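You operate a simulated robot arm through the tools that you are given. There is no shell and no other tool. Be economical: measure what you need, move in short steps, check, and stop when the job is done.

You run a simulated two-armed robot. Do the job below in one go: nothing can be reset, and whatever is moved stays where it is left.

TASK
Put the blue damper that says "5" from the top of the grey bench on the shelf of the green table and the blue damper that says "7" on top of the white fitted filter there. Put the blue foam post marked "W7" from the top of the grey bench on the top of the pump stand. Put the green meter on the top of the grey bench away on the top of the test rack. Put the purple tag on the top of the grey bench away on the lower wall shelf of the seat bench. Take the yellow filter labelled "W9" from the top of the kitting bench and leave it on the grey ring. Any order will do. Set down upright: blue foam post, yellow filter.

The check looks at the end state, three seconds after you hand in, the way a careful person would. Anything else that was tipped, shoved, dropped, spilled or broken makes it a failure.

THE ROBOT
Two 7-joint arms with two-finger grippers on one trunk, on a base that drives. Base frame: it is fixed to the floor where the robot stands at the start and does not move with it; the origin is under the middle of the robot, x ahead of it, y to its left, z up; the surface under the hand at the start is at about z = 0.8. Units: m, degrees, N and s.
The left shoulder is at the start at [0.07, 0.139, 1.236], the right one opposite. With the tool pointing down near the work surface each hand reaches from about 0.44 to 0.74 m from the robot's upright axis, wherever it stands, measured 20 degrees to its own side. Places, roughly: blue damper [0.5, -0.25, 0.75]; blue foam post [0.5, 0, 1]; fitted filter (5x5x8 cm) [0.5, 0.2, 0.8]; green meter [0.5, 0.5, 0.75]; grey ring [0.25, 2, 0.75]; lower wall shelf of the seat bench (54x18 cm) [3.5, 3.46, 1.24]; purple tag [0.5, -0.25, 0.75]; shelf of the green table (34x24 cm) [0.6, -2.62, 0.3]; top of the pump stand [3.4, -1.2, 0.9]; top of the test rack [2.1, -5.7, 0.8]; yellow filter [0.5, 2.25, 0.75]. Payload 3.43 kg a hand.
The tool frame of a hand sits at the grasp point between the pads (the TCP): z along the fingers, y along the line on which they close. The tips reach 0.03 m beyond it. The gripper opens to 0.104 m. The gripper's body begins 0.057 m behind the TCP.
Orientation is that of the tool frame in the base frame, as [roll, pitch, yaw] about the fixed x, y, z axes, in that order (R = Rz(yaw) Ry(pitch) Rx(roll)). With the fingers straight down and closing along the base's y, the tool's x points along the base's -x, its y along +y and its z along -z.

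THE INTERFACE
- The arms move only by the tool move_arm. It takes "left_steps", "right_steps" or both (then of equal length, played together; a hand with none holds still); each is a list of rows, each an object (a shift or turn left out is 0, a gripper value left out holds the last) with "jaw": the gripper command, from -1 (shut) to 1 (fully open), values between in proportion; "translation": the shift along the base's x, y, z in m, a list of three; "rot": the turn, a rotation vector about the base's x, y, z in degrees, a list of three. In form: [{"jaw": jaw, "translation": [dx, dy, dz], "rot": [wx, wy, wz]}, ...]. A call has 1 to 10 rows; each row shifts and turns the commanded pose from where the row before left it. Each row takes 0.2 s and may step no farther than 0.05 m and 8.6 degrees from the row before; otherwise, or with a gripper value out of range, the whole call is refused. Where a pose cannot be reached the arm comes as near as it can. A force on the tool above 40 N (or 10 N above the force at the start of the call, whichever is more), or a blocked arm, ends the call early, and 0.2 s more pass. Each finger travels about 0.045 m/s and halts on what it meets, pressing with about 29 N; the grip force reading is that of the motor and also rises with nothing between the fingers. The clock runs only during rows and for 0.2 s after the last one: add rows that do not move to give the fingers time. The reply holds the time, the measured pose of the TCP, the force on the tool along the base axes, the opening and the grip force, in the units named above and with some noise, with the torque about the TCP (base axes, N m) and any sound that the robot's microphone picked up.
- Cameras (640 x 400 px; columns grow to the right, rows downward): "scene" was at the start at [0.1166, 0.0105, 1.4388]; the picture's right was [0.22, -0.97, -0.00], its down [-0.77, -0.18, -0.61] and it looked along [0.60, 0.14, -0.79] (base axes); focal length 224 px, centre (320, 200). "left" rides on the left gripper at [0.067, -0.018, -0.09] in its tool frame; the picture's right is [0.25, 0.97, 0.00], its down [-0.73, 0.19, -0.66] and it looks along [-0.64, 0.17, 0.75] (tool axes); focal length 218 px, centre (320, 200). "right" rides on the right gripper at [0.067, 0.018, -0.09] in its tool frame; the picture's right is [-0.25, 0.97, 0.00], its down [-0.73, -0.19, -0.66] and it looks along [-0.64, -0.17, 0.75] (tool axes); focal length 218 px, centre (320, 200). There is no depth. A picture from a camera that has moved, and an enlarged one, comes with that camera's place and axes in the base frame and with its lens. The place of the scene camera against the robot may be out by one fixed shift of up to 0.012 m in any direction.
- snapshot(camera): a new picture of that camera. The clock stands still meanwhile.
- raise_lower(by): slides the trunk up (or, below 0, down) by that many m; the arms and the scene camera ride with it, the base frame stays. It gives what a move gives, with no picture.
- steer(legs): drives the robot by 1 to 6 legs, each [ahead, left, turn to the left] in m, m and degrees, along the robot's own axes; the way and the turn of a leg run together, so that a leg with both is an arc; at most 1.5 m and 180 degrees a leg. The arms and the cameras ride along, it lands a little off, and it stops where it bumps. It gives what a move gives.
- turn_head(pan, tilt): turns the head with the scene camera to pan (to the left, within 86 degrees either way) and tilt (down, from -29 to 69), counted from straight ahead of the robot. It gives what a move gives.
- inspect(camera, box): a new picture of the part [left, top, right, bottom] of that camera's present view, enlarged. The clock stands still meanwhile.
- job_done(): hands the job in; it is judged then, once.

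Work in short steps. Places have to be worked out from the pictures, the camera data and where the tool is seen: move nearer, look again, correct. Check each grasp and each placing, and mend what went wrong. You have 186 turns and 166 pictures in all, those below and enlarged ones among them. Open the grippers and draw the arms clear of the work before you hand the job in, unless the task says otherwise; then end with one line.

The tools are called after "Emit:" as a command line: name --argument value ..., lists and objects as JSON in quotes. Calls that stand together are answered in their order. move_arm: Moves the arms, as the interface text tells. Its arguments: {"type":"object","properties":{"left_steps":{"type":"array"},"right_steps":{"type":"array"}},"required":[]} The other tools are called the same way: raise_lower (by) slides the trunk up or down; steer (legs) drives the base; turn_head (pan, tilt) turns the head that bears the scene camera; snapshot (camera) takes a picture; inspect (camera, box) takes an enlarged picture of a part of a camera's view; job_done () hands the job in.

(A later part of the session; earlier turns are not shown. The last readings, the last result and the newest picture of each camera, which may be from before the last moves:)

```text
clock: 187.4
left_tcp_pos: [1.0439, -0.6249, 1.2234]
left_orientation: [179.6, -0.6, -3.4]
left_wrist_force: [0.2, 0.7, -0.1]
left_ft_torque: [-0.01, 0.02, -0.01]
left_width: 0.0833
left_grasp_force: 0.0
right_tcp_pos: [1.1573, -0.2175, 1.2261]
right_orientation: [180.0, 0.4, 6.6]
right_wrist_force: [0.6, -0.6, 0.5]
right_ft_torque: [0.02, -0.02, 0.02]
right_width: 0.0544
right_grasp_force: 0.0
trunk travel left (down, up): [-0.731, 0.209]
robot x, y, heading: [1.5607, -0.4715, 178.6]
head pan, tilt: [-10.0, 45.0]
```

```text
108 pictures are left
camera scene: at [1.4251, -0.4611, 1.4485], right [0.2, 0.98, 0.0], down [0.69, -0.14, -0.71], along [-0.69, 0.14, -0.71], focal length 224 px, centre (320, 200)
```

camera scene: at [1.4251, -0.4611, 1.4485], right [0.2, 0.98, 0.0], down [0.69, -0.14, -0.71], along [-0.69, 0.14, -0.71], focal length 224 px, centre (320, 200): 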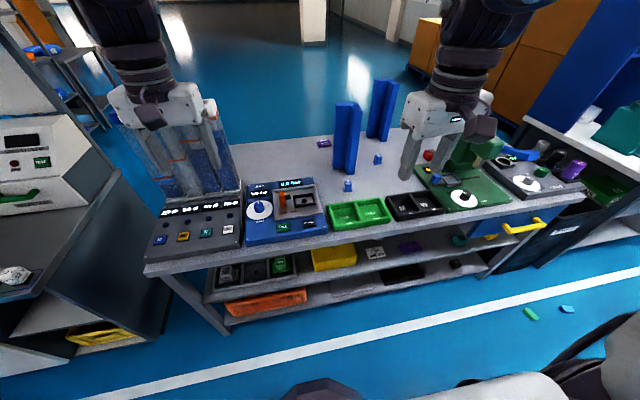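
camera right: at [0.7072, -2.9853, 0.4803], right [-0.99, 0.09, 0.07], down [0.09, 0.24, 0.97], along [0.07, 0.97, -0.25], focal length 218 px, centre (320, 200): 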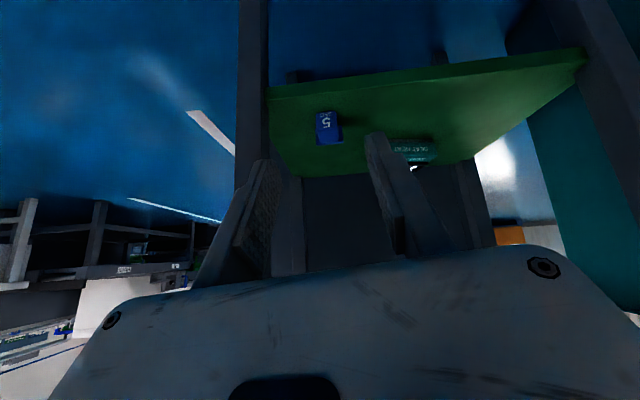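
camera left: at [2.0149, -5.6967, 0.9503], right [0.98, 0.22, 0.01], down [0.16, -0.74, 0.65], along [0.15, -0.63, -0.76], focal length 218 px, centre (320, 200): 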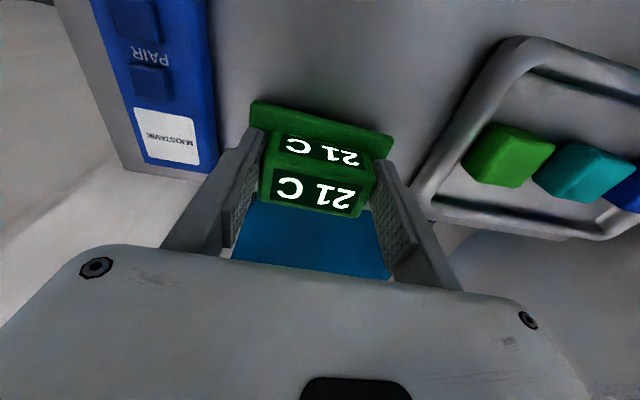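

Damper 7 is clearly visible at about (0.755,−0.205) beside X9, reachable from this side. I raise the left hand, then drive 0.2 m closer and bring the right hand over damper 7.

Emit:
move_arm --left_steps '[{"translation": [0.02, 0, 0.04]}, {"translation": [0.03, 0, 0.035]}]'

Emit:
steer --legs '[[0.2, 0, 1.5]]'

Emit:
snapshot --camera "right"

Emit:
snapshot --camera "scene"

```text
clock: 188.0
left_tcp_pos: [1.0984, -0.6237, 1.3019]
left_orientation: [179.6, -0.4, -3.4]
left_wrist_force: [-0.3, -0.2, -0.2]
left_ft_torque: [-0.03, 0.02, -0.06]
left_width: 0.083
left_grasp_force: 0.1
right_tcp_pos: [1.162, -0.2163, 1.2273]
right_orientation: [180.0, 0.6, 6.8]
right_wrist_force: [0.4, -0.2, -0.1]
right_ft_torque: [-0.01, 0.05, -0.01]
right_width: 0.0546
right_grasp_force: 0.0
trunk travel left (down, up): [-0.731, 0.209]
robot x, y, heading: [1.564, -0.472, 178.6]
head pan, tilt: [-10.0, 45.0]
```

```text
clock: 189.6
left_tcp_pos: [0.9019, -0.6342, 1.302]
left_orientation: [179.6, -0.4, -1.7]
left_wrist_force: [-0.1, 0.2, 0.4]
left_ft_torque: [-0.02, 0.01, -0.02]
left_width: 0.0829
left_grasp_force: 0.0
right_tcp_pos: [0.9538, -0.2268, 1.2272]
right_orientation: [179.9, 0.5, 8.2]
right_wrist_force: [0.5, -0.2, -0.8]
right_ft_torque: [0.0, 0.01, 0.01]
right_width: 0.0549
right_grasp_force: 0.0
trunk travel left (down, up): [-0.731, 0.209]
robot x, y, heading: [1.3606, -0.4664, -180.1]
head pan, tilt: [-10.0, 45.0]
```

```text
107 pictures are left
camera right: at [1.0228, -0.2342, 1.3142], right [-0.11, -0.99, 0.0], down [-0.74, 0.09, 0.66], along [-0.66, 0.07, -0.75], focal length 218 px, centre (320, 200)
```

right: 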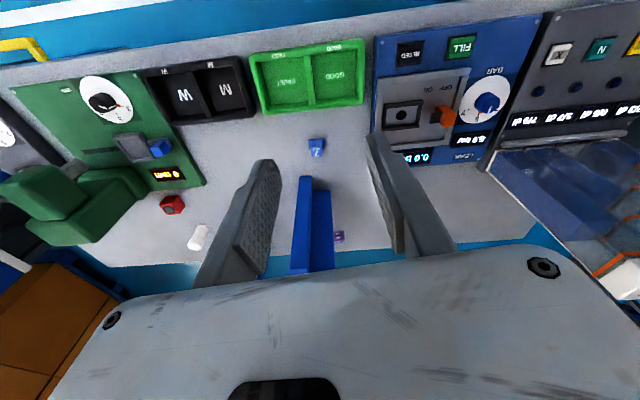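

```text
106 pictures are left
camera scene: at [1.228, -0.4619, 1.4489], right [0.17, 0.98, 0.0], down [0.69, -0.12, -0.71], along [-0.7, 0.12, -0.71], focal length 224 px, centre (320, 200)
```

scene: 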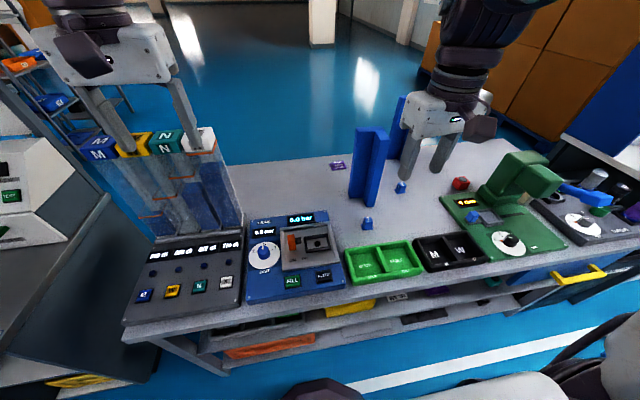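

Damper 7 at about (0.76,−0.20). I move the right hand above it, staying east of X9.

Emit:
move_arm --right_steps '[{"jaw": 0.6, "translation": [-0.032, 0.0045, -0.037]}, {"translation": [-0.032, 0.0045, -0.037]}, {"translation": [-0.032, 0.0045, -0.037]}, {"translation": [-0.032, 0.0045, -0.037]}, {"translation": [-0.032, 0.0045, -0.037]}, {"translation": [-0.028, 0.0045, -0.037]}]'

Emit:
snapshot --camera "right"

Emit:
inspect --camera "scene" --box '[300, 100, 500, 260]'

```text
clock: 191.0
left_tcp_pos: [0.9005, -0.634, 1.3004]
left_orientation: [179.6, -0.5, -1.8]
left_wrist_force: [0.2, 0.6, -0.6]
left_ft_torque: [0.01, 0.0, 0.0]
left_width: 0.0834
left_grasp_force: 0.1
right_tcp_pos: [0.7936, -0.183, 1.0116]
right_orientation: [179.8, 0.7, 8.1]
right_wrist_force: [0.6, 0.3, -0.3]
right_ft_torque: [0.02, 0.0, 0.02]
right_width: 0.0833
right_grasp_force: 0.0
right hand out of reach, approached as far as the arm can: row 5, 6
trunk travel left (down, up): [-0.731, 0.209]
robot x, y, heading: [1.3613, -0.4688, -179.9]
head pan, tilt: [-10.0, 45.0]
```

```text
105 pictures are left
camera right: at [0.864, -0.1912, 1.0976], right [-0.11, -0.99, 0.01], down [-0.74, 0.09, 0.67], along [-0.66, 0.07, -0.75], focal length 218 px, centre (320, 200)
```

right: 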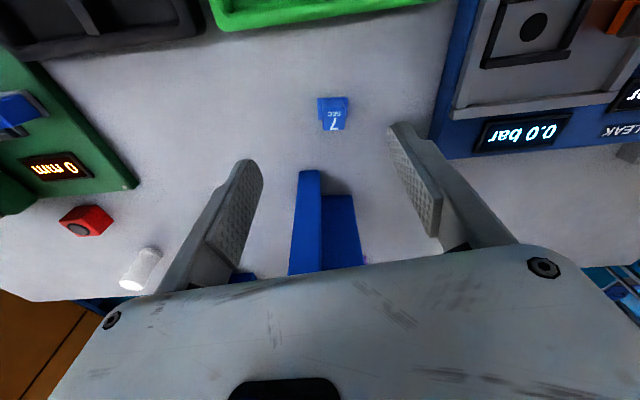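

```text
2.50 times, centred on (400, 180) of scene
camera zoom: at [1.2255, -0.4609, 1.4486], right [0.17, 0.98, 0.0], down [0.7, -0.12, -0.71], along [-0.7, 0.12, -0.71], focal length 560 px, centre (120, 250)
```

zoom: 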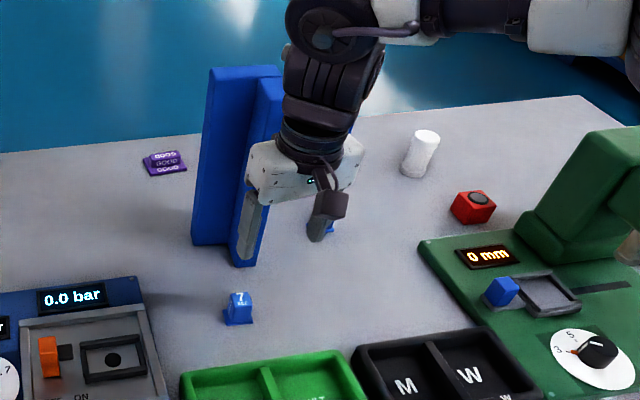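

Damper at (0.763,−0.197), turned about −14° relative to the hand. I rotate, shift over it and descend partway.

Emit:
move_arm --right_steps '[{"translation": [-0.015, -0.007, -0.02], "rot": [0, 0, -7]}, {"translation": [-0.015, -0.007, -0.02], "rot": [0, 0, -7]}, {"translation": [0, 0, -0.03]}, {"translation": [0, 0, -0.03]}]'

Emit:
snapshot --camera "right"

```text
clock: 192.0
left_tcp_pos: [0.8993, -0.6356, 1.3013]
left_orientation: [179.6, -0.5, -1.8]
left_wrist_force: [0.1, 0.7, 0.6]
left_ft_torque: [0.0, -0.03, 0.03]
left_width: 0.0834
left_grasp_force: 0.1
right_tcp_pos: [0.8193, -0.1671, 0.9391]
right_orientation: [179.7, 0.6, -6.0]
right_wrist_force: [0.1, 0.3, 0.5]
right_ft_torque: [0.0, 0.03, -0.02]
right_width: 0.0831
right_grasp_force: 0.0
right hand out of reach, approached as far as the arm can: row 1, 2, 3, 4
trunk travel left (down, up): [-0.731, 0.209]
robot x, y, heading: [1.3646, -0.4692, -179.9]
head pan, tilt: [-10.0, 45.0]
```

```text
103 pictures are left
camera right: at [0.8847, -0.1912, 1.0267], right [-0.35, -0.94, 0.01], down [-0.7, 0.27, 0.66], along [-0.62, 0.23, -0.75], focal length 218 px, centre (320, 200)
```

right: 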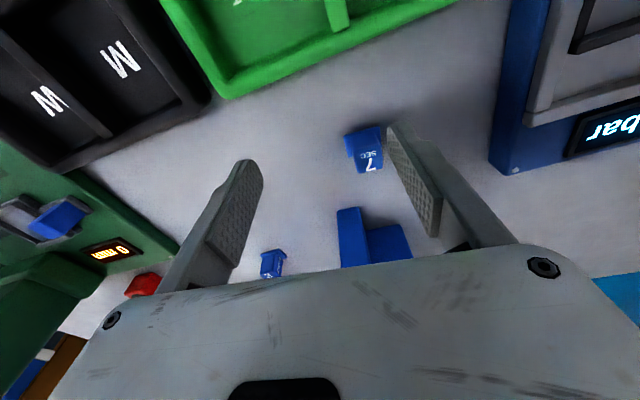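

The arm seems stuck in an awkward elbow posture. I lift away, return to the neutral start posture and look at it.

Emit:
move_arm --right_steps '[{"translation": [0.01, 0, 0.045]}, {"translation": [0.02, 0, 0.045]}, {"translation": [0.02, -0.01, 0.04]}, {"translation": [0.03, -0.02, 0.03]}, {"translation": [0.03, -0.03, 0.02], "rot": [0, 0, 3]}, {"translation": [0.03, -0.02, 0.02], "rot": [0, 0, 3]}, {"translation": [0.03, 0, 0.02]}]'

Emit:
snapshot --camera "scene"

```text
clock: 193.6
left_tcp_pos: [0.8999, -0.6306, 1.3006]
left_orientation: [179.4, -0.5, -1.8]
left_wrist_force: [0.8, 0.8, 0.4]
left_ft_torque: [-0.05, 0.0, 0.01]
left_width: 0.0831
left_grasp_force: 0.1
right_tcp_pos: [0.9789, -0.2356, 1.1555]
right_orientation: [179.9, 0.2, 0.1]
right_wrist_force: [0.8, 1.3, -0.6]
right_ft_torque: [-0.04, 0.0, 0.0]
right_width: 0.0832
right_grasp_force: 0.1
right hand out of reach, approached as far as the arm can: row 7
trunk travel left (down, up): [-0.731, 0.209]
robot x, y, heading: [1.3615, -0.4689, 180.0]
head pan, tilt: [-10.0, 45.0]
```

```text
102 pictures are left
camera scene: at [1.2243, -0.4578, 1.4484], right [0.17, 0.98, 0.0], down [0.7, -0.12, -0.71], along [-0.7, 0.12, -0.71], focal length 224 px, centre (320, 200)
```

scene: 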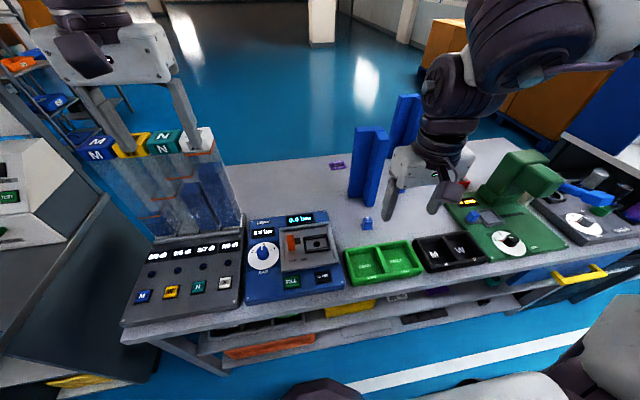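

I retry along a high straight path to see where the reach limit comes from.

Emit:
move_arm --right_steps '[{"translation": [-0.04, 0.005, 0]}, {"translation": [-0.04, 0.005, 0]}, {"translation": [-0.04, 0.005, -0.02]}, {"translation": [-0.04, 0.005, -0.02]}, {"translation": [-0.03, 0.005, -0.03]}]'

```text
clock: 194.8
left_tcp_pos: [0.8992, -0.635, 1.3004]
left_orientation: [179.5, -0.5, -1.8]
left_wrist_force: [-0.4, -0.3, 0.3]
left_ft_torque: [0.02, 0.01, -0.03]
left_width: 0.0831
left_grasp_force: 0.1
right_tcp_pos: [0.8028, -0.2048, 1.0828]
right_orientation: [179.7, 0.6, 0.2]
right_wrist_force: [-0.3, 0.4, -0.5]
right_ft_torque: [-0.02, -0.01, 0.01]
right_width: 0.083
right_grasp_force: 0.0
right hand out of reach, approached as far as the arm can: row 4, 5
trunk travel left (down, up): [-0.731, 0.209]
robot x, y, heading: [1.3618, -0.4694, -180.2]
head pan, tilt: [-10.0, 45.0]
```

The right arm stays limited here, so I'll use the left arm: lift and tuck the right hand, then strafe 0.48 m to the right.

Emit:
move_arm --right_steps '[{"translation": [0.03, 0, 0.04]}, {"translation": [0.04, 0, 0.03]}, {"translation": [0.04, -0.01, 0.03]}, {"translation": [0.04, -0.01, 0.03]}]'

Emit:
steer --legs '[[0, -0.48, 0]]'

Emit:
snapshot --camera "left"

Emit:
snapshot --camera "scene"

```text
refused: row 3 steps farther than a row can; nothing moved
```

```text
clock: 197.6
left_tcp_pos: [0.8997, -0.163, 1.3007]
left_orientation: [179.7, -0.4, -1.6]
left_wrist_force: [0.8, 0.6, 0.3]
left_ft_torque: [-0.01, 0.01, 0.03]
left_width: 0.0836
left_grasp_force: 0.1
right_tcp_pos: [0.801, 0.2651, 1.0848]
right_orientation: [179.8, 0.6, 0.4]
right_wrist_force: [-0.1, 0.3, 0.3]
right_ft_torque: [0.0, -0.02, 0.01]
right_width: 0.0833
right_grasp_force: 0.1
trunk travel left (down, up): [-0.731, 0.209]
robot x, y, heading: [1.362, 0.0035, -180.0]
head pan, tilt: [-10.0, 45.0]
```

```text
101 pictures are left
camera left: at [0.9651, -0.1459, 1.391], right [0.23, -0.97, 0.01], down [-0.74, -0.17, 0.65], along [-0.63, -0.15, -0.76], focal length 218 px, centre (320, 200)
```

left: 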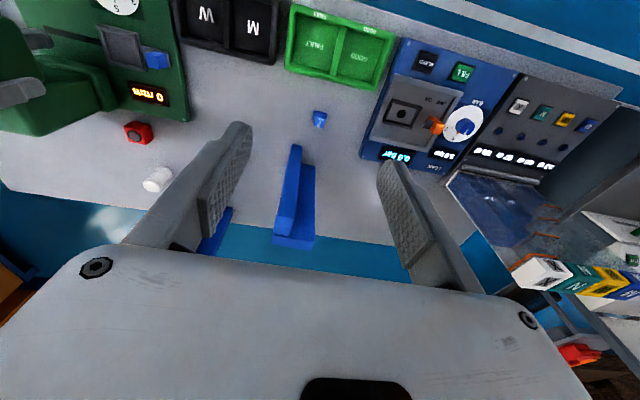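

```text
100 pictures are left
camera scene: at [1.2236, 0.0115, 1.4485], right [0.17, 0.99, 0.0], down [0.7, -0.12, -0.71], along [-0.7, 0.12, -0.71], focal length 224 px, centre (320, 200)
```

scene: 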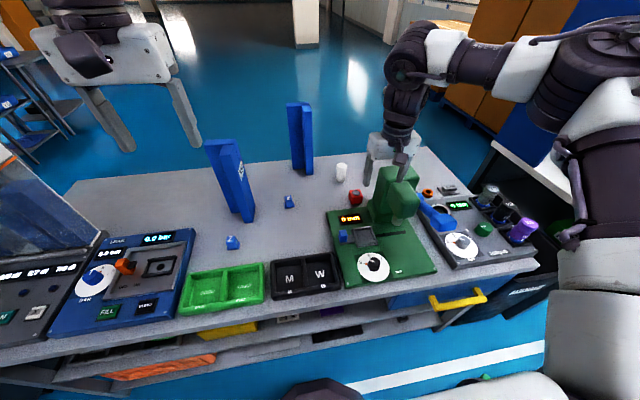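

Right hand cleared the press but is a bit low; I raise it while bringing the left hand above damper 7 at (0.764,−0.196).

Emit:
move_arm --right_steps '[{"translation": [0, 0, 0.04]}, {"translation": [0.02, 0, 0.04]}, {"translation": [0.03, 0, 0.03]}, {"translation": [0.03, 0, 0.02]}, {}, {}, {}, {}, {}]' --left_steps '[{"translation": [-0.015, -0.0037, -0.039], "rot": [0, 0, -5]}, {"translation": [-0.015, -0.0037, -0.039]}, {"translation": [-0.015, -0.0037, -0.039]}, {"translation": [-0.015, -0.0037, -0.039]}, {"translation": [-0.015, -0.0037, -0.039]}, {"translation": [-0.015, -0.0037, -0.039]}, {"translation": [-0.015, -0.0037, -0.039]}, {"translation": [-0.015, -0.0037, -0.039]}, {"translation": [-0.015, -0.0037, -0.039]}]'

Emit:
snapshot --camera "left"

```text
clock: 199.6
left_tcp_pos: [0.7608, -0.194, 0.9475]
left_orientation: [179.5, -0.6, -6.6]
left_wrist_force: [-0.6, -0.1, 0.2]
left_ft_torque: [0.01, -0.04, -0.02]
left_width: 0.0834
left_grasp_force: 0.0
right_tcp_pos: [0.8915, 0.2715, 1.2089]
right_orientation: [179.8, 0.5, 0.3]
right_wrist_force: [0.0, -0.1, 0.1]
right_ft_torque: [0.0, -0.03, 0.02]
right_width: 0.0833
right_grasp_force: 0.1
right hand out of reach, approached as far as the arm can: row 1
trunk travel left (down, up): [-0.731, 0.209]
robot x, y, heading: [1.3627, 0.0035, -179.7]
head pan, tilt: [-10.0, 45.0]
```

```text
99 pictures are left
camera left: at [0.8288, -0.1837, 1.0378], right [0.14, -0.99, 0.01], down [-0.75, -0.1, 0.65], along [-0.64, -0.1, -0.76], focal length 218 px, centre (320, 200)
```

left: 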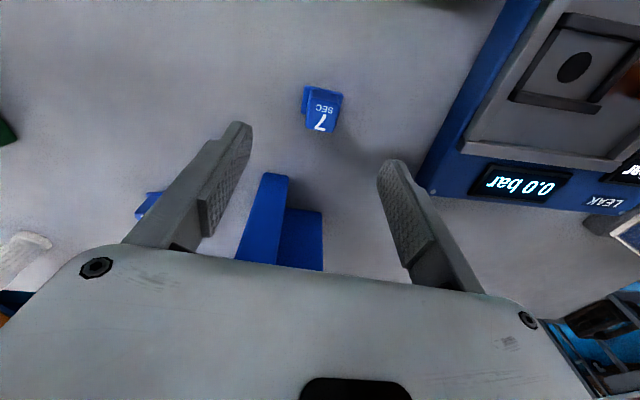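

Perfectly aligned. I descend and grasp.

Emit:
move_arm --left_steps '[{"translation": [0, 0, -0.04]}, {"translation": [0, 0, -0.04]}, {"translation": [0, 0, -0.03]}, {"jaw": -1}, {"jaw": -1}, {"jaw": -1}, {"jaw": -1}, {"jaw": -1}]'

Emit:
snapshot --camera "left"

```text
clock: 201.4
left_tcp_pos: [0.763, -0.1945, 0.8404]
left_orientation: [179.6, -0.5, -6.6]
left_wrist_force: [0.0, -0.5, 0.8]
left_ft_torque: [-0.01, 0.0, -0.02]
left_width: 0.0269
left_grasp_force: 29.1
right_tcp_pos: [0.8919, 0.2723, 1.209]
right_orientation: [179.9, 0.6, 0.3]
right_wrist_force: [0.3, -0.8, -1.0]
right_ft_torque: [0.03, -0.03, 0.04]
right_width: 0.0834
right_grasp_force: 0.0
trunk travel left (down, up): [-0.731, 0.209]
robot x, y, heading: [1.3613, 0.0038, -179.9]
head pan, tilt: [-10.0, 45.0]
```

```text
98 pictures are left
camera left: at [0.8313, -0.1839, 0.9304], right [0.14, -0.99, 0.01], down [-0.75, -0.1, 0.65], along [-0.64, -0.1, -0.76], focal length 218 px, centre (320, 200)
```

left: 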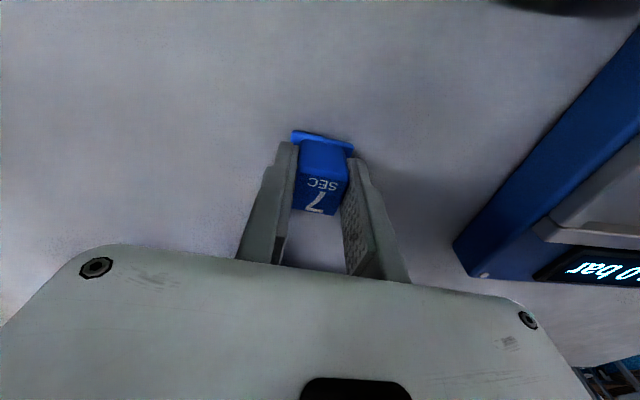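

Grasped. I lift it, back away, and look north to judge whether the route around the kitting bench is passable.

Emit:
move_arm --left_steps '[{"translation": [0, 0, 0.03]}, {"translation": [0, 0, 0.045]}, {"translation": [0, 0, 0.045]}, {"translation": [0.005, 0, 0.045]}, {"translation": [0.01, 0, 0.045]}, {"translation": [0.02, 0, 0.045]}, {"translation": [0.02, 0, 0.045]}, {"translation": [0.02, 0, 0.04]}]'

Emit:
steer --legs '[[-0.25, 0, 0], [0, 0, -90]]'

Emit:
turn_head --pan 25 --tilt 20

Emit:
snapshot --camera "scene"

```text
clock: 203.2
left_tcp_pos: [0.8407, -0.1959, 1.1812]
left_orientation: [179.7, -0.5, -6.4]
left_wrist_force: [0.1, 0.4, -0.2]
left_ft_torque: [0.03, 0.04, -0.01]
left_width: 0.027
left_grasp_force: 28.9
right_tcp_pos: [0.8957, 0.2728, 1.2101]
right_orientation: [179.7, 0.7, 0.4]
right_wrist_force: [0.9, 0.1, 1.0]
right_ft_torque: [-0.01, 0.03, 0.0]
right_width: 0.0832
right_grasp_force: 0.1
trunk travel left (down, up): [-0.731, 0.209]
robot x, y, heading: [1.3633, 0.007, -179.7]
head pan, tilt: [-10.0, 45.0]
```

```text
clock: 208.8
left_tcp_pos: [1.4014, 0.5283, 1.1811]
left_orientation: [179.6, -0.5, -96.2]
left_wrist_force: [-0.5, -0.4, -1.1]
left_ft_torque: [-0.03, 0.01, 0.05]
left_width: 0.0267
left_grasp_force: 28.9
right_tcp_pos: [1.8684, 0.4784, 1.2098]
right_orientation: [179.7, 0.6, -89.2]
right_wrist_force: [0.1, -0.6, 0.4]
right_ft_torque: [0.02, 0.01, 0.02]
right_width: 0.0832
right_grasp_force: 0.1
trunk travel left (down, up): [-0.731, 0.209]
robot x, y, heading: [1.6048, 0.0055, 90.9]
head pan, tilt: [-10.0, 45.0]
```

```text
clock: 209.9
left_tcp_pos: [1.4018, 0.528, 1.1806]
left_orientation: [179.5, -0.5, -96.1]
left_wrist_force: [-0.6, 0.4, 0.3]
left_ft_torque: [-0.03, 0.0, 0.07]
left_width: 0.0269
left_grasp_force: 29.2
right_tcp_pos: [1.8696, 0.477, 1.2104]
right_orientation: [179.8, 0.6, -89.2]
right_wrist_force: [-0.2, -0.1, -0.2]
right_ft_torque: [0.02, 0.01, 0.04]
right_width: 0.0833
right_grasp_force: 0.0
trunk travel left (down, up): [-0.731, 0.209]
robot x, y, heading: [1.6064, 0.0039, 90.8]
head pan, tilt: [25.0, 20.0]
```

```text
97 pictures are left
camera scene: at [1.558, 0.1347, 1.4871], right [0.9, 0.43, 0.0], down [0.15, -0.31, -0.94], along [-0.41, 0.85, -0.34], focal length 224 px, centre (320, 200)
```

scene: 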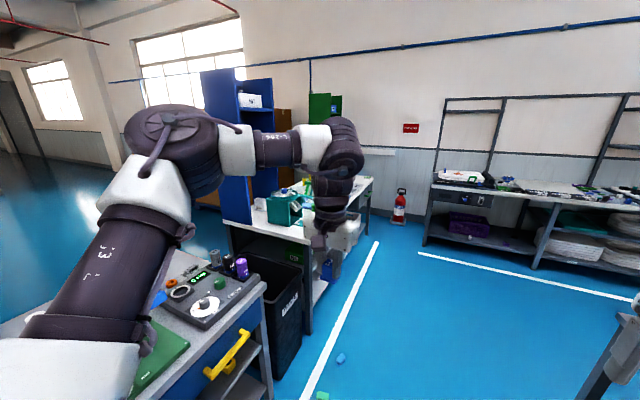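

The north end is too tight by the wall, so I return by the known south route. First I back down the corridor.

Emit:
steer --legs '[[-1.4, 0, -0.5], [-1.4, 0, 0], [-1.4, 0, 0]]'

```text
clock: 230.0
left_tcp_pos: [1.4573, -3.6674, 1.181]
left_orientation: [179.6, -0.5, -95.5]
left_wrist_force: [0.6, -0.9, 0.2]
left_ft_torque: [0.02, 0.0, 0.02]
left_width: 0.0269
left_grasp_force: 29.3
right_tcp_pos: [1.9248, -3.7148, 1.2092]
right_orientation: [179.8, 0.6, -88.6]
right_wrist_force: [-0.1, 0.4, 0.0]
right_ft_torque: [0.01, 0.0, 0.03]
right_width: 0.0832
right_grasp_force: 0.1
trunk travel left (down, up): [-0.731, 0.209]
robot x, y, heading: [1.6681, -4.1847, 91.2]
head pan, tilt: [25.0, 20.0]
```

Now I strafe west along y≈−4.2.

Emit:
steer --legs '[[0, 1.4, -1.2], [0, 1.4, 0], [0, 1.1, 0], [0, 1.1, 0]]'

Emit:
turn_head --pan 0 --tilt 20

Emit:
snapshot --camera "scene"

```text
clock: 254.0
left_tcp_pos: [-3.5308, -3.7483, 1.1807]
left_orientation: [179.5, -0.5, -96.0]
left_wrist_force: [-0.6, -0.3, 0.0]
left_ft_torque: [0.0, 0.01, -0.02]
left_width: 0.0268
left_grasp_force: 29.0
right_tcp_pos: [-3.0626, -3.7984, 1.2097]
right_orientation: [179.7, 0.7, -89.0]
right_wrist_force: [-0.1, 0.2, -0.8]
right_ft_torque: [0.03, 0.0, 0.0]
right_width: 0.0835
right_grasp_force: 0.1
trunk travel left (down, up): [-0.731, 0.209]
robot x, y, heading: [-3.3303, -4.2687, 90.9]
head pan, tilt: [25.0, 20.0]
```

```text
clock: 254.9
left_tcp_pos: [-3.5317, -3.7489, 1.1804]
left_orientation: [179.6, -0.4, -96.0]
left_wrist_force: [-0.4, 0.0, 0.7]
left_ft_torque: [0.01, 0.01, 0.0]
left_width: 0.0269
left_grasp_force: 29.0
right_tcp_pos: [-3.0642, -3.7988, 1.21]
right_orientation: [179.8, 0.7, -89.0]
right_wrist_force: [0.9, -0.4, -0.6]
right_ft_torque: [0.01, 0.0, 0.02]
right_width: 0.0834
right_grasp_force: 0.1
trunk travel left (down, up): [-0.731, 0.209]
robot x, y, heading: [-3.3257, -4.2683, 90.8]
head pan, tilt: [0.0, 20.0]
```

```text
96 pictures are left
camera scene: at [-3.3354, -4.1323, 1.4872], right [1.0, 0.01, 0.0], down [0.01, -0.34, -0.94], along [-0.01, 0.94, -0.34], focal length 224 px, centre (320, 200)
```

scene: 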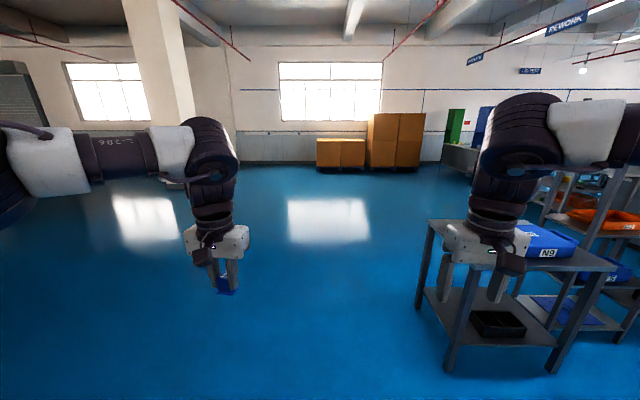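

Path north is open. I drive up to y≈−0.25 and turn east.

Emit:
steer --legs '[[1.4, 0.1, -0.8], [1.4, 0, 0], [1.25, 0, 0], [0, 0, -90], [1.2, 0, 0], [1.2, 0, 0]]'

Emit:
snapshot --camera "scene"

```text
clock: 289.7
left_tcp_pos: [-0.4308, -0.1658, 1.1819]
left_orientation: [179.6, -0.5, 169.3]
left_wrist_force: [-0.5, 0.4, -0.7]
left_ft_torque: [0.03, 0.01, -0.03]
left_width: 0.0269
left_grasp_force: 29.5
right_tcp_pos: [-0.5197, -0.6279, 1.21]
right_orientation: [179.8, 0.6, 176.1]
right_wrist_force: [0.3, 0.1, 0.0]
right_ft_torque: [0.01, -0.05, -0.04]
right_width: 0.0835
right_grasp_force: 0.0
trunk travel left (down, up): [-0.731, 0.209]
robot x, y, heading: [-0.9643, -0.3278, -3.8]
head pan, tilt: [0.0, 20.0]
```

```text
95 pictures are left
camera scene: at [-0.8308, -0.3437, 1.4872], right [-0.07, -1.0, 0.0], down [-0.34, 0.02, -0.94], along [0.94, -0.07, -0.34], focal length 224 px, centre (320, 200)
```

scene: 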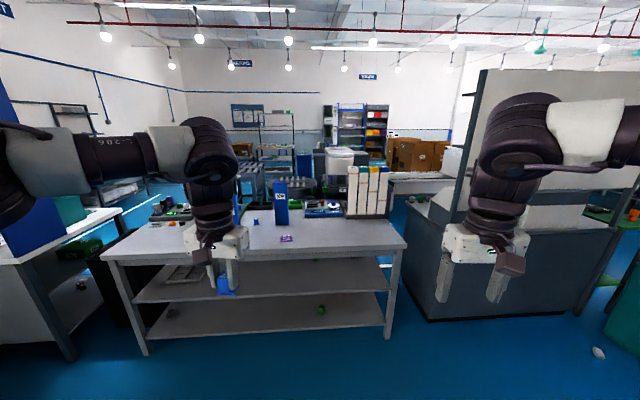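

I square up to the bench again and come to about (−0.05, 0.04) for placing damper 7 on the white filter.

Emit:
steer --legs '[[0, 0, 3.8], [0.45, 0.37, 0], [0.46, 0, 0]]'

Emit:
turn_head --pan 15 --tilt 52

Emit:
snapshot --camera "scene"

Emit:
snapshot --camera "left"

```text
clock: 295.8
left_tcp_pos: [0.4706, 0.2292, 1.1812]
left_orientation: [179.7, -0.5, 172.9]
left_wrist_force: [-0.2, -0.3, -0.4]
left_ft_torque: [-0.04, 0.01, 0.02]
left_width: 0.0269
left_grasp_force: 28.6
right_tcp_pos: [0.4125, -0.2374, 1.2092]
right_orientation: [179.8, 0.7, 179.9]
right_wrist_force: [-0.5, -0.5, 1.3]
right_ft_torque: [0.02, -0.01, 0.0]
right_width: 0.0832
right_grasp_force: 0.1
trunk travel left (down, up): [-0.731, 0.209]
robot x, y, heading: [-0.0524, 0.0361, -0.1]
head pan, tilt: [0.0, 20.0]
```

```text
clock: 296.8
left_tcp_pos: [0.4718, 0.2284, 1.1803]
left_orientation: [179.6, -0.5, 172.9]
left_wrist_force: [-0.3, 0.4, -0.4]
left_ft_torque: [0.02, 0.01, 0.0]
left_width: 0.027
left_grasp_force: 28.6
right_tcp_pos: [0.4142, -0.2369, 1.2089]
right_orientation: [179.8, 0.5, 179.9]
right_wrist_force: [-0.1, -0.4, 0.4]
right_ft_torque: [0.04, -0.03, -0.02]
right_width: 0.0833
right_grasp_force: 0.2
trunk travel left (down, up): [-0.731, 0.209]
robot x, y, heading: [-0.0509, 0.035, -0.4]
head pan, tilt: [15.0, 52.0]
```

```text
94 pictures are left
camera scene: at [0.0636, 0.0465, 1.439], right [0.25, -0.97, 0.0], down [-0.76, -0.2, -0.62], along [0.6, 0.16, -0.79], focal length 224 px, centre (320, 200)
```

scene: 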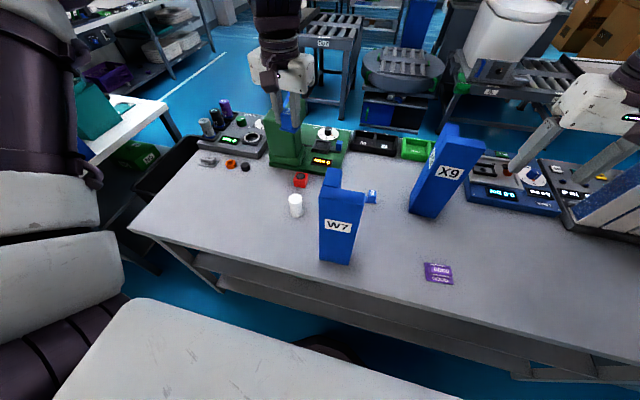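

```text
93 pictures are left
camera left: at [0.4031, 0.2203, 1.271], right [-0.13, 0.99, 0.01], down [0.75, 0.09, 0.65], along [0.65, 0.09, -0.76], focal length 218 px, centre (320, 200)
```

left: 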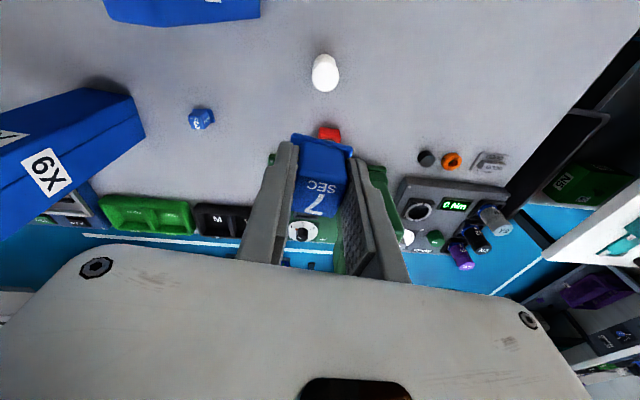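

Emit:
inspect --camera "left" --box '[270, 30, 382, 140]'

Emit:
inspect --camera "scene" --box '[260, 160, 340, 240]'

```text
3.64 times, centred on (326, 85) of left
camera zoom: at [0.4031, 0.2203, 1.271], right [-0.13, 0.99, 0.01], down [0.75, 0.09, 0.65], along [0.65, 0.09, -0.76], focal length 794 px, centre (298, 618)
```

zoom: 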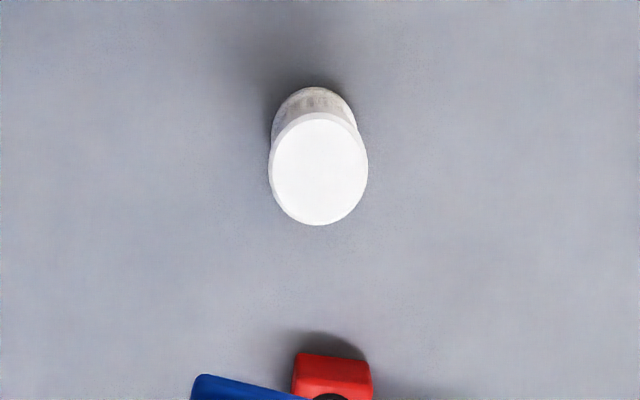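

```text
5.00 times, centred on (300, 200) of scene
camera zoom: at [0.0636, 0.0465, 1.439], right [0.25, -0.97, 0.0], down [-0.76, -0.2, -0.62], along [0.6, 0.16, -0.79], focal length 1120 px, centre (420, 200)
```

zoom: 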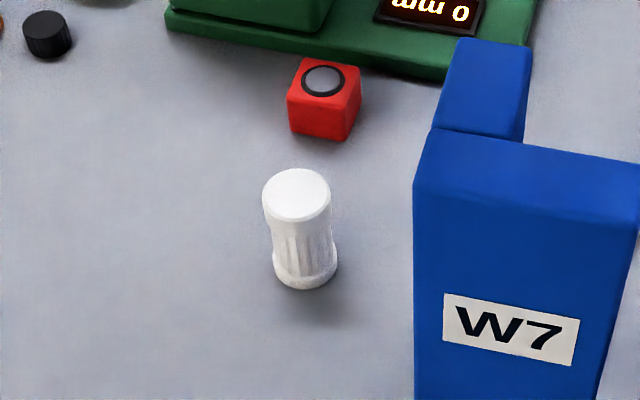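

Filter top centre at about (0.480, 0.2425), z≈0.88. I bring damper 7 down to just above it.

Emit:
move_arm --left_steps '[{"translation": [0.005, 0.007, -0.04]}, {"translation": [0.004, 0.007, -0.04]}, {"translation": [0, 0, -0.045]}, {"translation": [0, 0, -0.045]}, {"translation": [0, 0, -0.04]}, {}]'

Emit:
snapshot --camera "left"

Emit:
inspect --camera "scene" --box '[240, 130, 370, 240]'

```text
clock: 298.2
left_tcp_pos: [0.4811, 0.2438, 0.9708]
left_orientation: [179.6, -0.5, 173.0]
left_wrist_force: [0.0, -0.2, 0.2]
left_ft_torque: [0.0, 0.02, 0.01]
left_width: 0.0268
left_grasp_force: 29.2
right_tcp_pos: [0.4136, -0.2367, 1.2108]
right_orientation: [179.7, 0.6, 179.9]
right_wrist_force: [-0.6, 0.5, -0.3]
right_ft_torque: [0.03, 0.01, 0.01]
right_width: 0.0832
right_grasp_force: 0.1
trunk travel left (down, up): [-0.731, 0.209]
robot x, y, heading: [-0.051, 0.0353, -0.3]
head pan, tilt: [15.0, 52.0]
```

```text
90 pictures are left
camera left: at [0.4119, 0.2349, 1.0613], right [-0.13, 0.99, 0.01], down [0.75, 0.09, 0.65], along [0.65, 0.09, -0.76], focal length 218 px, centre (320, 200)
```

left: 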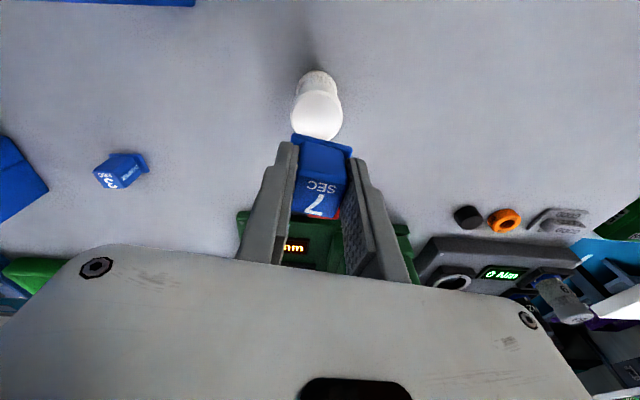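

```text
3.64 times, centred on (305, 185) of scene
camera zoom: at [0.0629, 0.0459, 1.439], right [0.25, -0.97, 0.0], down [-0.76, -0.2, -0.62], along [0.6, 0.16, -0.79], focal length 814 px, centre (374, 254)
```

zoom: 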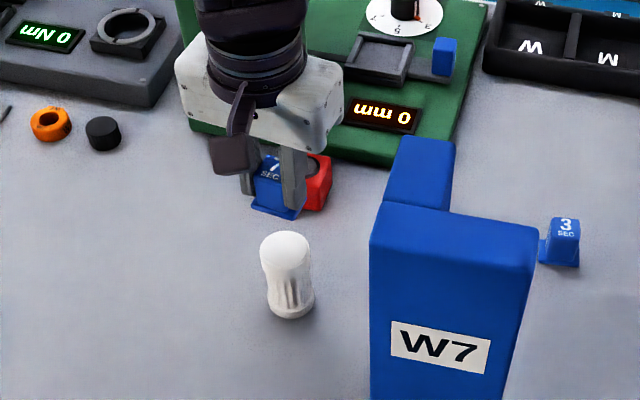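

Filter top is 2–3 mm off and the damper's base sits slightly forward of the TCP. I correct and lower slowly until contact.

Emit:
move_arm --left_steps '[{"translation": [-0.007, -0.002, -0.02]}, {"translation": [0, 0, -0.018]}, {"translation": [0, 0, -0.006]}, {"translation": [0, 0, -0.004]}, {}]'

Emit:
inspect --camera "scene" --box '[250, 150, 350, 240]'

Emit:
snapshot --camera "left"

```text
clock: 299.4
left_tcp_pos: [0.4753, 0.2416, 0.9217]
left_orientation: [179.6, -0.5, 173.0]
left_wrist_force: [-0.4, 0.6, -0.7]
left_ft_torque: [0.02, 0.01, -0.01]
left_width: 0.0267
left_grasp_force: 29.3
right_tcp_pos: [0.4135, -0.2364, 1.2092]
right_orientation: [179.8, 0.6, 179.9]
right_wrist_force: [-0.4, -0.8, -0.6]
right_ft_torque: [-0.02, -0.02, 0.0]
right_width: 0.0832
right_grasp_force: 0.1
trunk travel left (down, up): [-0.731, 0.209]
robot x, y, heading: [-0.05, 0.0293, 0.1]
head pan, tilt: [15.0, 52.0]
```

```text
4.44 times, centred on (300, 195) of scene
camera zoom: at [0.0636, 0.0465, 1.4389], right [0.25, -0.97, 0.0], down [-0.76, -0.2, -0.62], along [0.6, 0.16, -0.79], focal length 995 px, centre (409, 222)
```

zoom: 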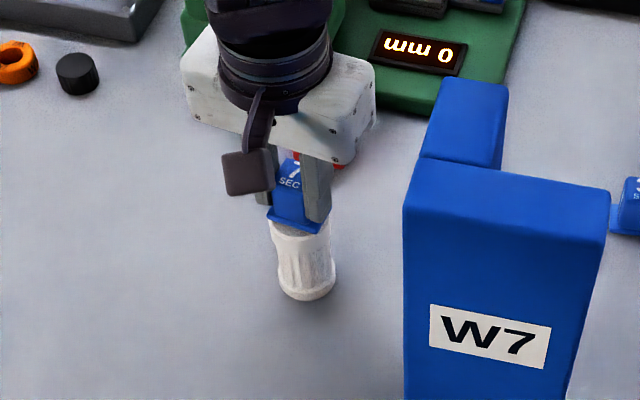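

```text
87 pictures are left
camera left: at [0.4052, 0.2321, 1.0126], right [-0.13, 0.99, 0.01], down [0.75, 0.09, 0.65], along [0.65, 0.09, -0.76], focal length 218 px, centre (320, 200)
```

left: 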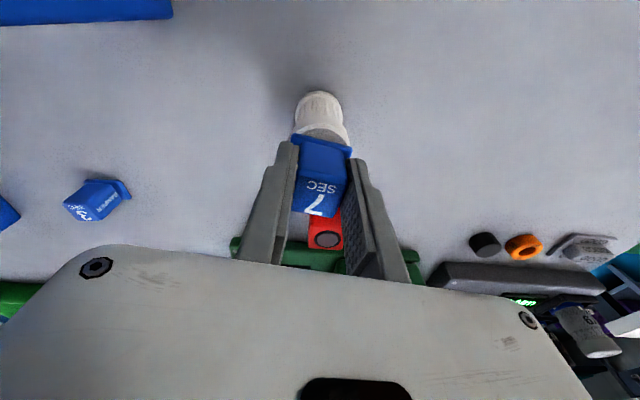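

Aligned well, not yet touching. I continue down in small steps.

Emit:
move_arm --left_steps '[{"translation": [0, 0, -0.004]}, {"translation": [0, 0, -0.003]}, {"translation": [0, 0, -0.003]}, {}]'

Emit:
inspect --camera "scene" --box '[260, 170, 330, 230]'

```text
clock: 300.4
left_tcp_pos: [0.472, 0.2418, 0.9148]
left_orientation: [179.6, -0.2, 173.0]
left_wrist_force: [3.4, 4.0, 30.6]
left_ft_torque: [0.12, -0.21, 0.03]
left_width: 0.0271
left_grasp_force: 29.1
right_tcp_pos: [0.4108, -0.2377, 1.211]
right_orientation: [179.8, 0.8, 179.9]
right_wrist_force: [-0.2, -0.1, 0.5]
right_ft_torque: [-0.01, -0.01, -0.02]
right_width: 0.0834
right_grasp_force: 0.0
trunk travel left (down, up): [-0.731, 0.209]
robot x, y, heading: [-0.0518, 0.0312, -0.5]
head pan, tilt: [15.0, 52.0]
```

```text
6.67 times, centred on (295, 200) of scene
camera zoom: at [0.0599, 0.0456, 1.4394], right [0.25, -0.97, 0.0], down [-0.76, -0.2, -0.62], along [0.6, 0.16, -0.79], focal length 1493 px, centre (487, 200)
```

zoom: 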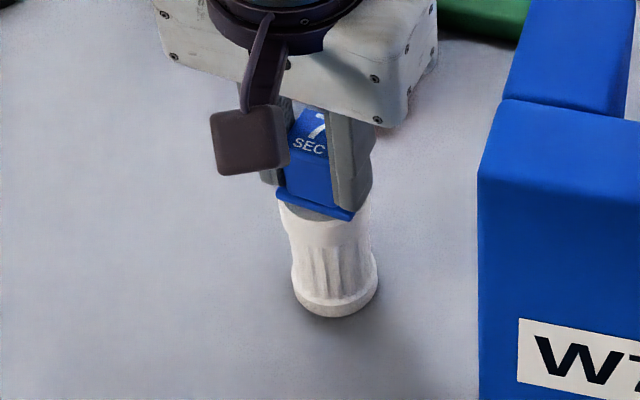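

Contact made. I ease off, open and lift straight up.

Emit:
move_arm --left_steps '[{"translation": [0.001, 0, 0.003]}, {"jaw": -0.3}, {"jaw": 0.1}, {"jaw": 0.2}, {"jaw": 0.2}, {"translation": [0, 0, 0.03]}, {"translation": [0, 0, 0.04]}, {"translation": [0, 0, 0.05]}, {"translation": [0, 0.02, 0.045]}, {"translation": [0, 0.02, 0.045]}]'

Emit:
inspect --camera "scene" --box '[250, 150, 350, 240]'

Emit:
snapshot --camera "left"

```text
clock: 302.6
left_tcp_pos: [0.4723, 0.2834, 1.126]
left_orientation: [179.6, -0.5, 172.9]
left_wrist_force: [-0.5, 0.3, 0.0]
left_ft_torque: [-0.03, -0.04, 0.03]
left_width: 0.0623
left_grasp_force: 0.1
right_tcp_pos: [0.4132, -0.2369, 1.2102]
right_orientation: [179.8, 0.6, 179.9]
right_wrist_force: [-0.3, 0.6, 0.2]
right_ft_torque: [0.02, -0.03, 0.02]
right_width: 0.0829
right_grasp_force: 0.0
trunk travel left (down, up): [-0.731, 0.209]
robot x, y, heading: [-0.0566, 0.033, -0.6]
head pan, tilt: [15.0, 52.0]
```

```text
4.44 times, centred on (300, 195) of scene
camera zoom: at [0.0615, 0.0466, 1.439], right [0.25, -0.97, 0.0], down [-0.76, -0.2, -0.62], along [0.6, 0.16, -0.79], focal length 995 px, centre (409, 222)
```

zoom: 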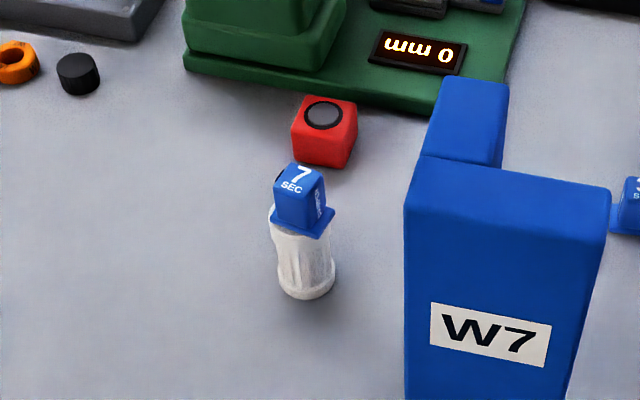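

```text
84 pictures are left
camera left: at [0.4032, 0.2733, 1.2171], right [-0.13, 0.99, 0.01], down [0.75, 0.09, 0.65], along [0.65, 0.09, -0.76], focal length 218 px, centre (320, 200)
```

left: 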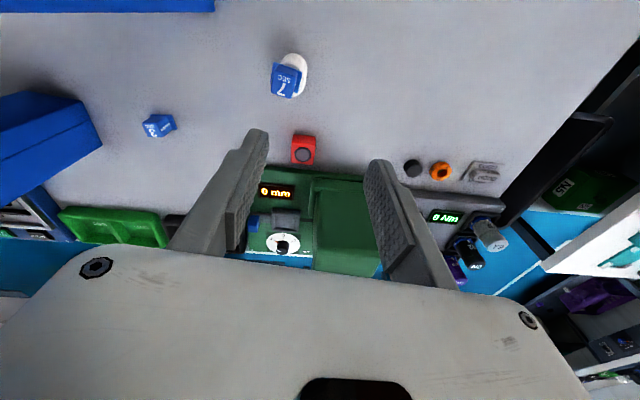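

Damper 7 sits on the filter but turned and off-centre. I look closely.

Emit:
inspect --camera "left" --box '[250, 40, 330, 110]'

Emit:
inspect --camera "scene" --box '[275, 175, 345, 225]'

```text
5.71 times, centred on (290, 75) of left
camera zoom: at [0.4032, 0.2733, 1.2171], right [-0.13, 0.99, 0.01], down [0.75, 0.09, 0.65], along [0.65, 0.09, -0.76], focal length 1247 px, centre (491, 914)
```

zoom: 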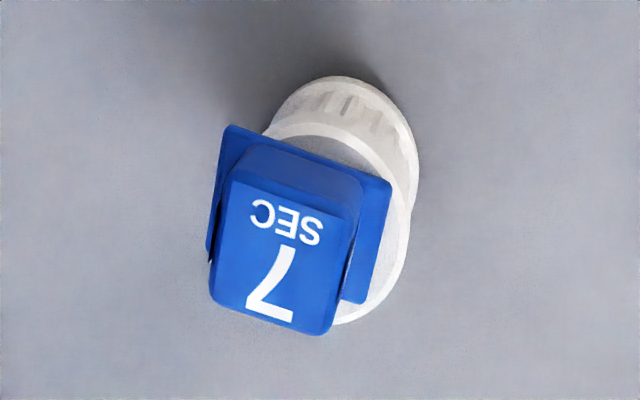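

```text
8.00 times, centred on (310, 200) of scene
camera zoom: at [0.0615, 0.0466, 1.439], right [0.25, -0.97, 0.0], down [-0.76, -0.2, -0.62], along [0.6, 0.16, -0.79], focal length 1792 px, centre (400, 200)
```

zoom: 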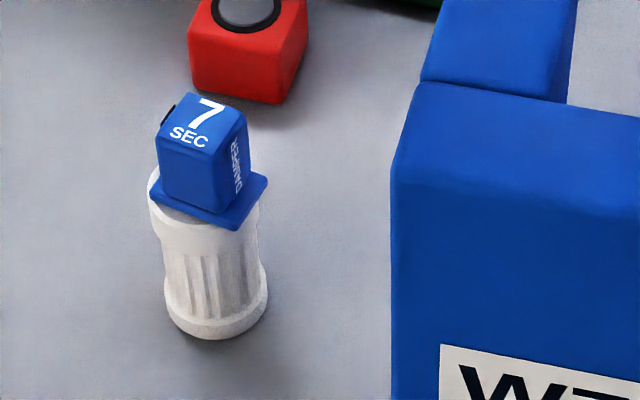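

Damper 7 is flat and stable on the filter (about 6 mm off centre), good. Next I look at W7 from above with the left hand and at the tag with the right.

Emit:
move_arm --left_steps '[{"translation": [0, 0, 0.045], "jaw": 1}, {"translation": [0, 0, 0.045]}, {"translation": [-0.015, -0.035, 0.02]}, {"translation": [-0.015, -0.035, 0.02]}, {"translation": [-0.015, -0.035, 0.01]}, {"translation": [-0.015, -0.035, 0]}, {"translation": [-0.01, -0.035, 0]}]' --right_steps '[{"jaw": 1}, {"translation": [-0.005, 0, -0.03]}, {"translation": [-0.005, 0, -0.03]}, {"translation": [0, 0, -0.03]}, {"translation": [0, 0, -0.03]}, {"translation": [0, 0, -0.03]}, {"translation": [0, 0, -0.03]}]'

Emit:
snapshot --camera "left"

Emit:
snapshot --camera "right"

```text
clock: 304.2
left_tcp_pos: [0.4049, 0.1029, 1.2654]
left_orientation: [179.5, -0.6, 173.0]
left_wrist_force: [0.0, -0.8, -0.3]
left_ft_torque: [0.04, -0.04, 0.0]
left_width: 0.1043
left_grasp_force: 0.1
right_tcp_pos: [0.4034, -0.2394, 1.0306]
right_orientation: [179.5, 0.5, 180.0]
right_wrist_force: [0.6, 0.5, 0.7]
right_ft_torque: [0.04, 0.03, -0.01]
right_width: 0.1042
right_grasp_force: 0.1
trunk travel left (down, up): [-0.731, 0.209]
robot x, y, heading: [-0.0529, 0.0342, -0.2]
head pan, tilt: [15.0, 52.0]
```

```text
81 pictures are left
camera left: at [0.3374, 0.0933, 1.3554], right [-0.13, 0.99, 0.01], down [0.75, 0.09, 0.65], along [0.64, 0.09, -0.76], focal length 218 px, centre (320, 200)
```

left: 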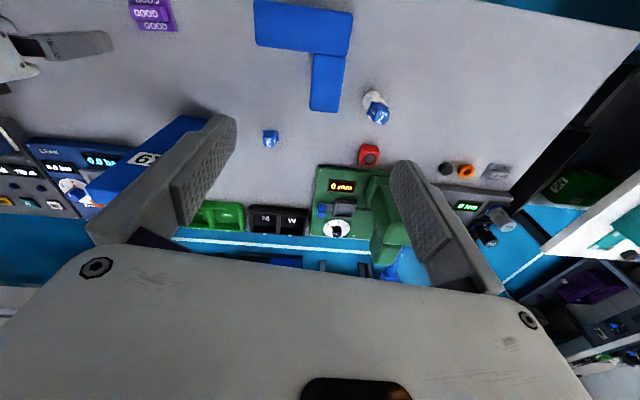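

```text
80 pictures are left
camera right: at [0.3348, -0.2226, 1.1169], right [0.25, 0.97, 0.01], down [0.72, -0.2, 0.66], along [0.64, -0.16, -0.75], focal length 218 px, centre (320, 200)
```

right: 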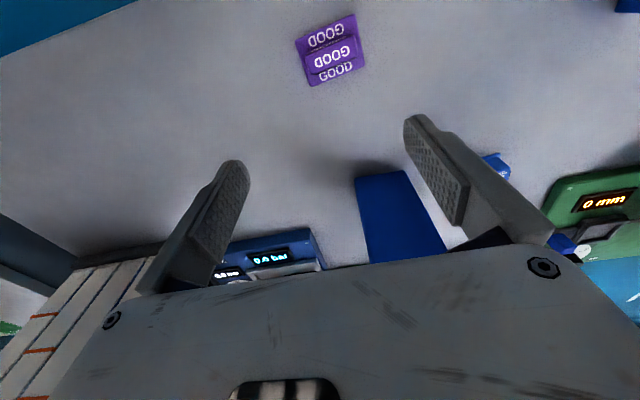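

W7's top is an L: bar x 0.334–0.367, y 0.036–0.127; stem x 0.367–0.422, y 0.092–0.130, top z≈1.09. I'll grip the stem with the left hand, and the tag's ridge with the right. I align both.

Emit:
move_arm --left_steps '[{"translation": [-0.009, 0.008, -0.01], "rot": [0, 0, 7]}, {"translation": [0, 0, -0.03]}, {"translation": [0, 0, -0.03]}, {}]' --right_steps '[{"translation": [-0.015, 0.013, -0.03], "rot": [0, 0, 7]}, {"translation": [-0.014, 0.012, -0.03], "rot": [0, 0, 7]}, {"translation": [0, 0, -0.035]}, {"translation": [0, 0, -0.035]}]'

Emit:
snapshot --camera "left"

Emit:
snapshot --camera "right"

```text
clock: 305.2
left_tcp_pos: [0.3964, 0.1151, 1.1968]
left_orientation: [179.5, -0.7, 180.0]
left_wrist_force: [-0.6, 0.1, 0.0]
left_ft_torque: [0.04, 0.02, 0.01]
left_width: 0.104
left_grasp_force: 0.1
right_tcp_pos: [0.3738, -0.2129, 0.9014]
right_orientation: [179.6, 0.8, -166.1]
right_wrist_force: [0.0, -0.9, 0.4]
right_ft_torque: [0.02, 0.01, -0.01]
right_width: 0.1038
right_grasp_force: 0.1
trunk travel left (down, up): [-0.731, 0.209]
robot x, y, heading: [-0.0551, 0.033, 0.0]
head pan, tilt: [15.0, 52.0]
```

```text
79 pictures are left
camera left: at [0.3298, 0.0969, 1.288], right [-0.25, 0.97, 0.01], down [0.74, 0.18, 0.65], along [0.63, 0.17, -0.76], focal length 218 px, centre (320, 200)
```

left: 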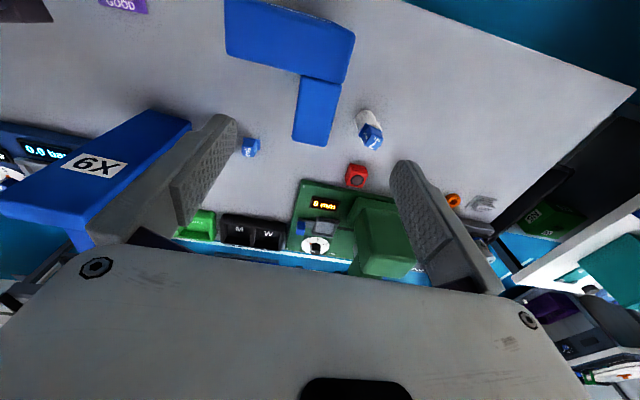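

```text
78 pictures are left
camera right: at [0.3028, -0.213, 0.9873], right [0.01, 1.0, 0.01], down [0.75, -0.01, 0.66], along [0.66, 0.0, -0.75], focal length 218 px, centre (320, 200)
```

right: 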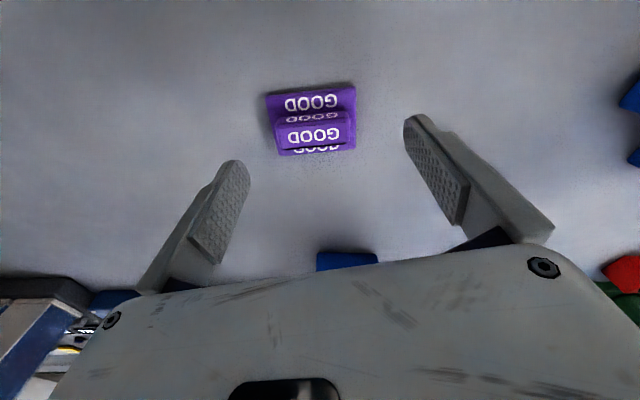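

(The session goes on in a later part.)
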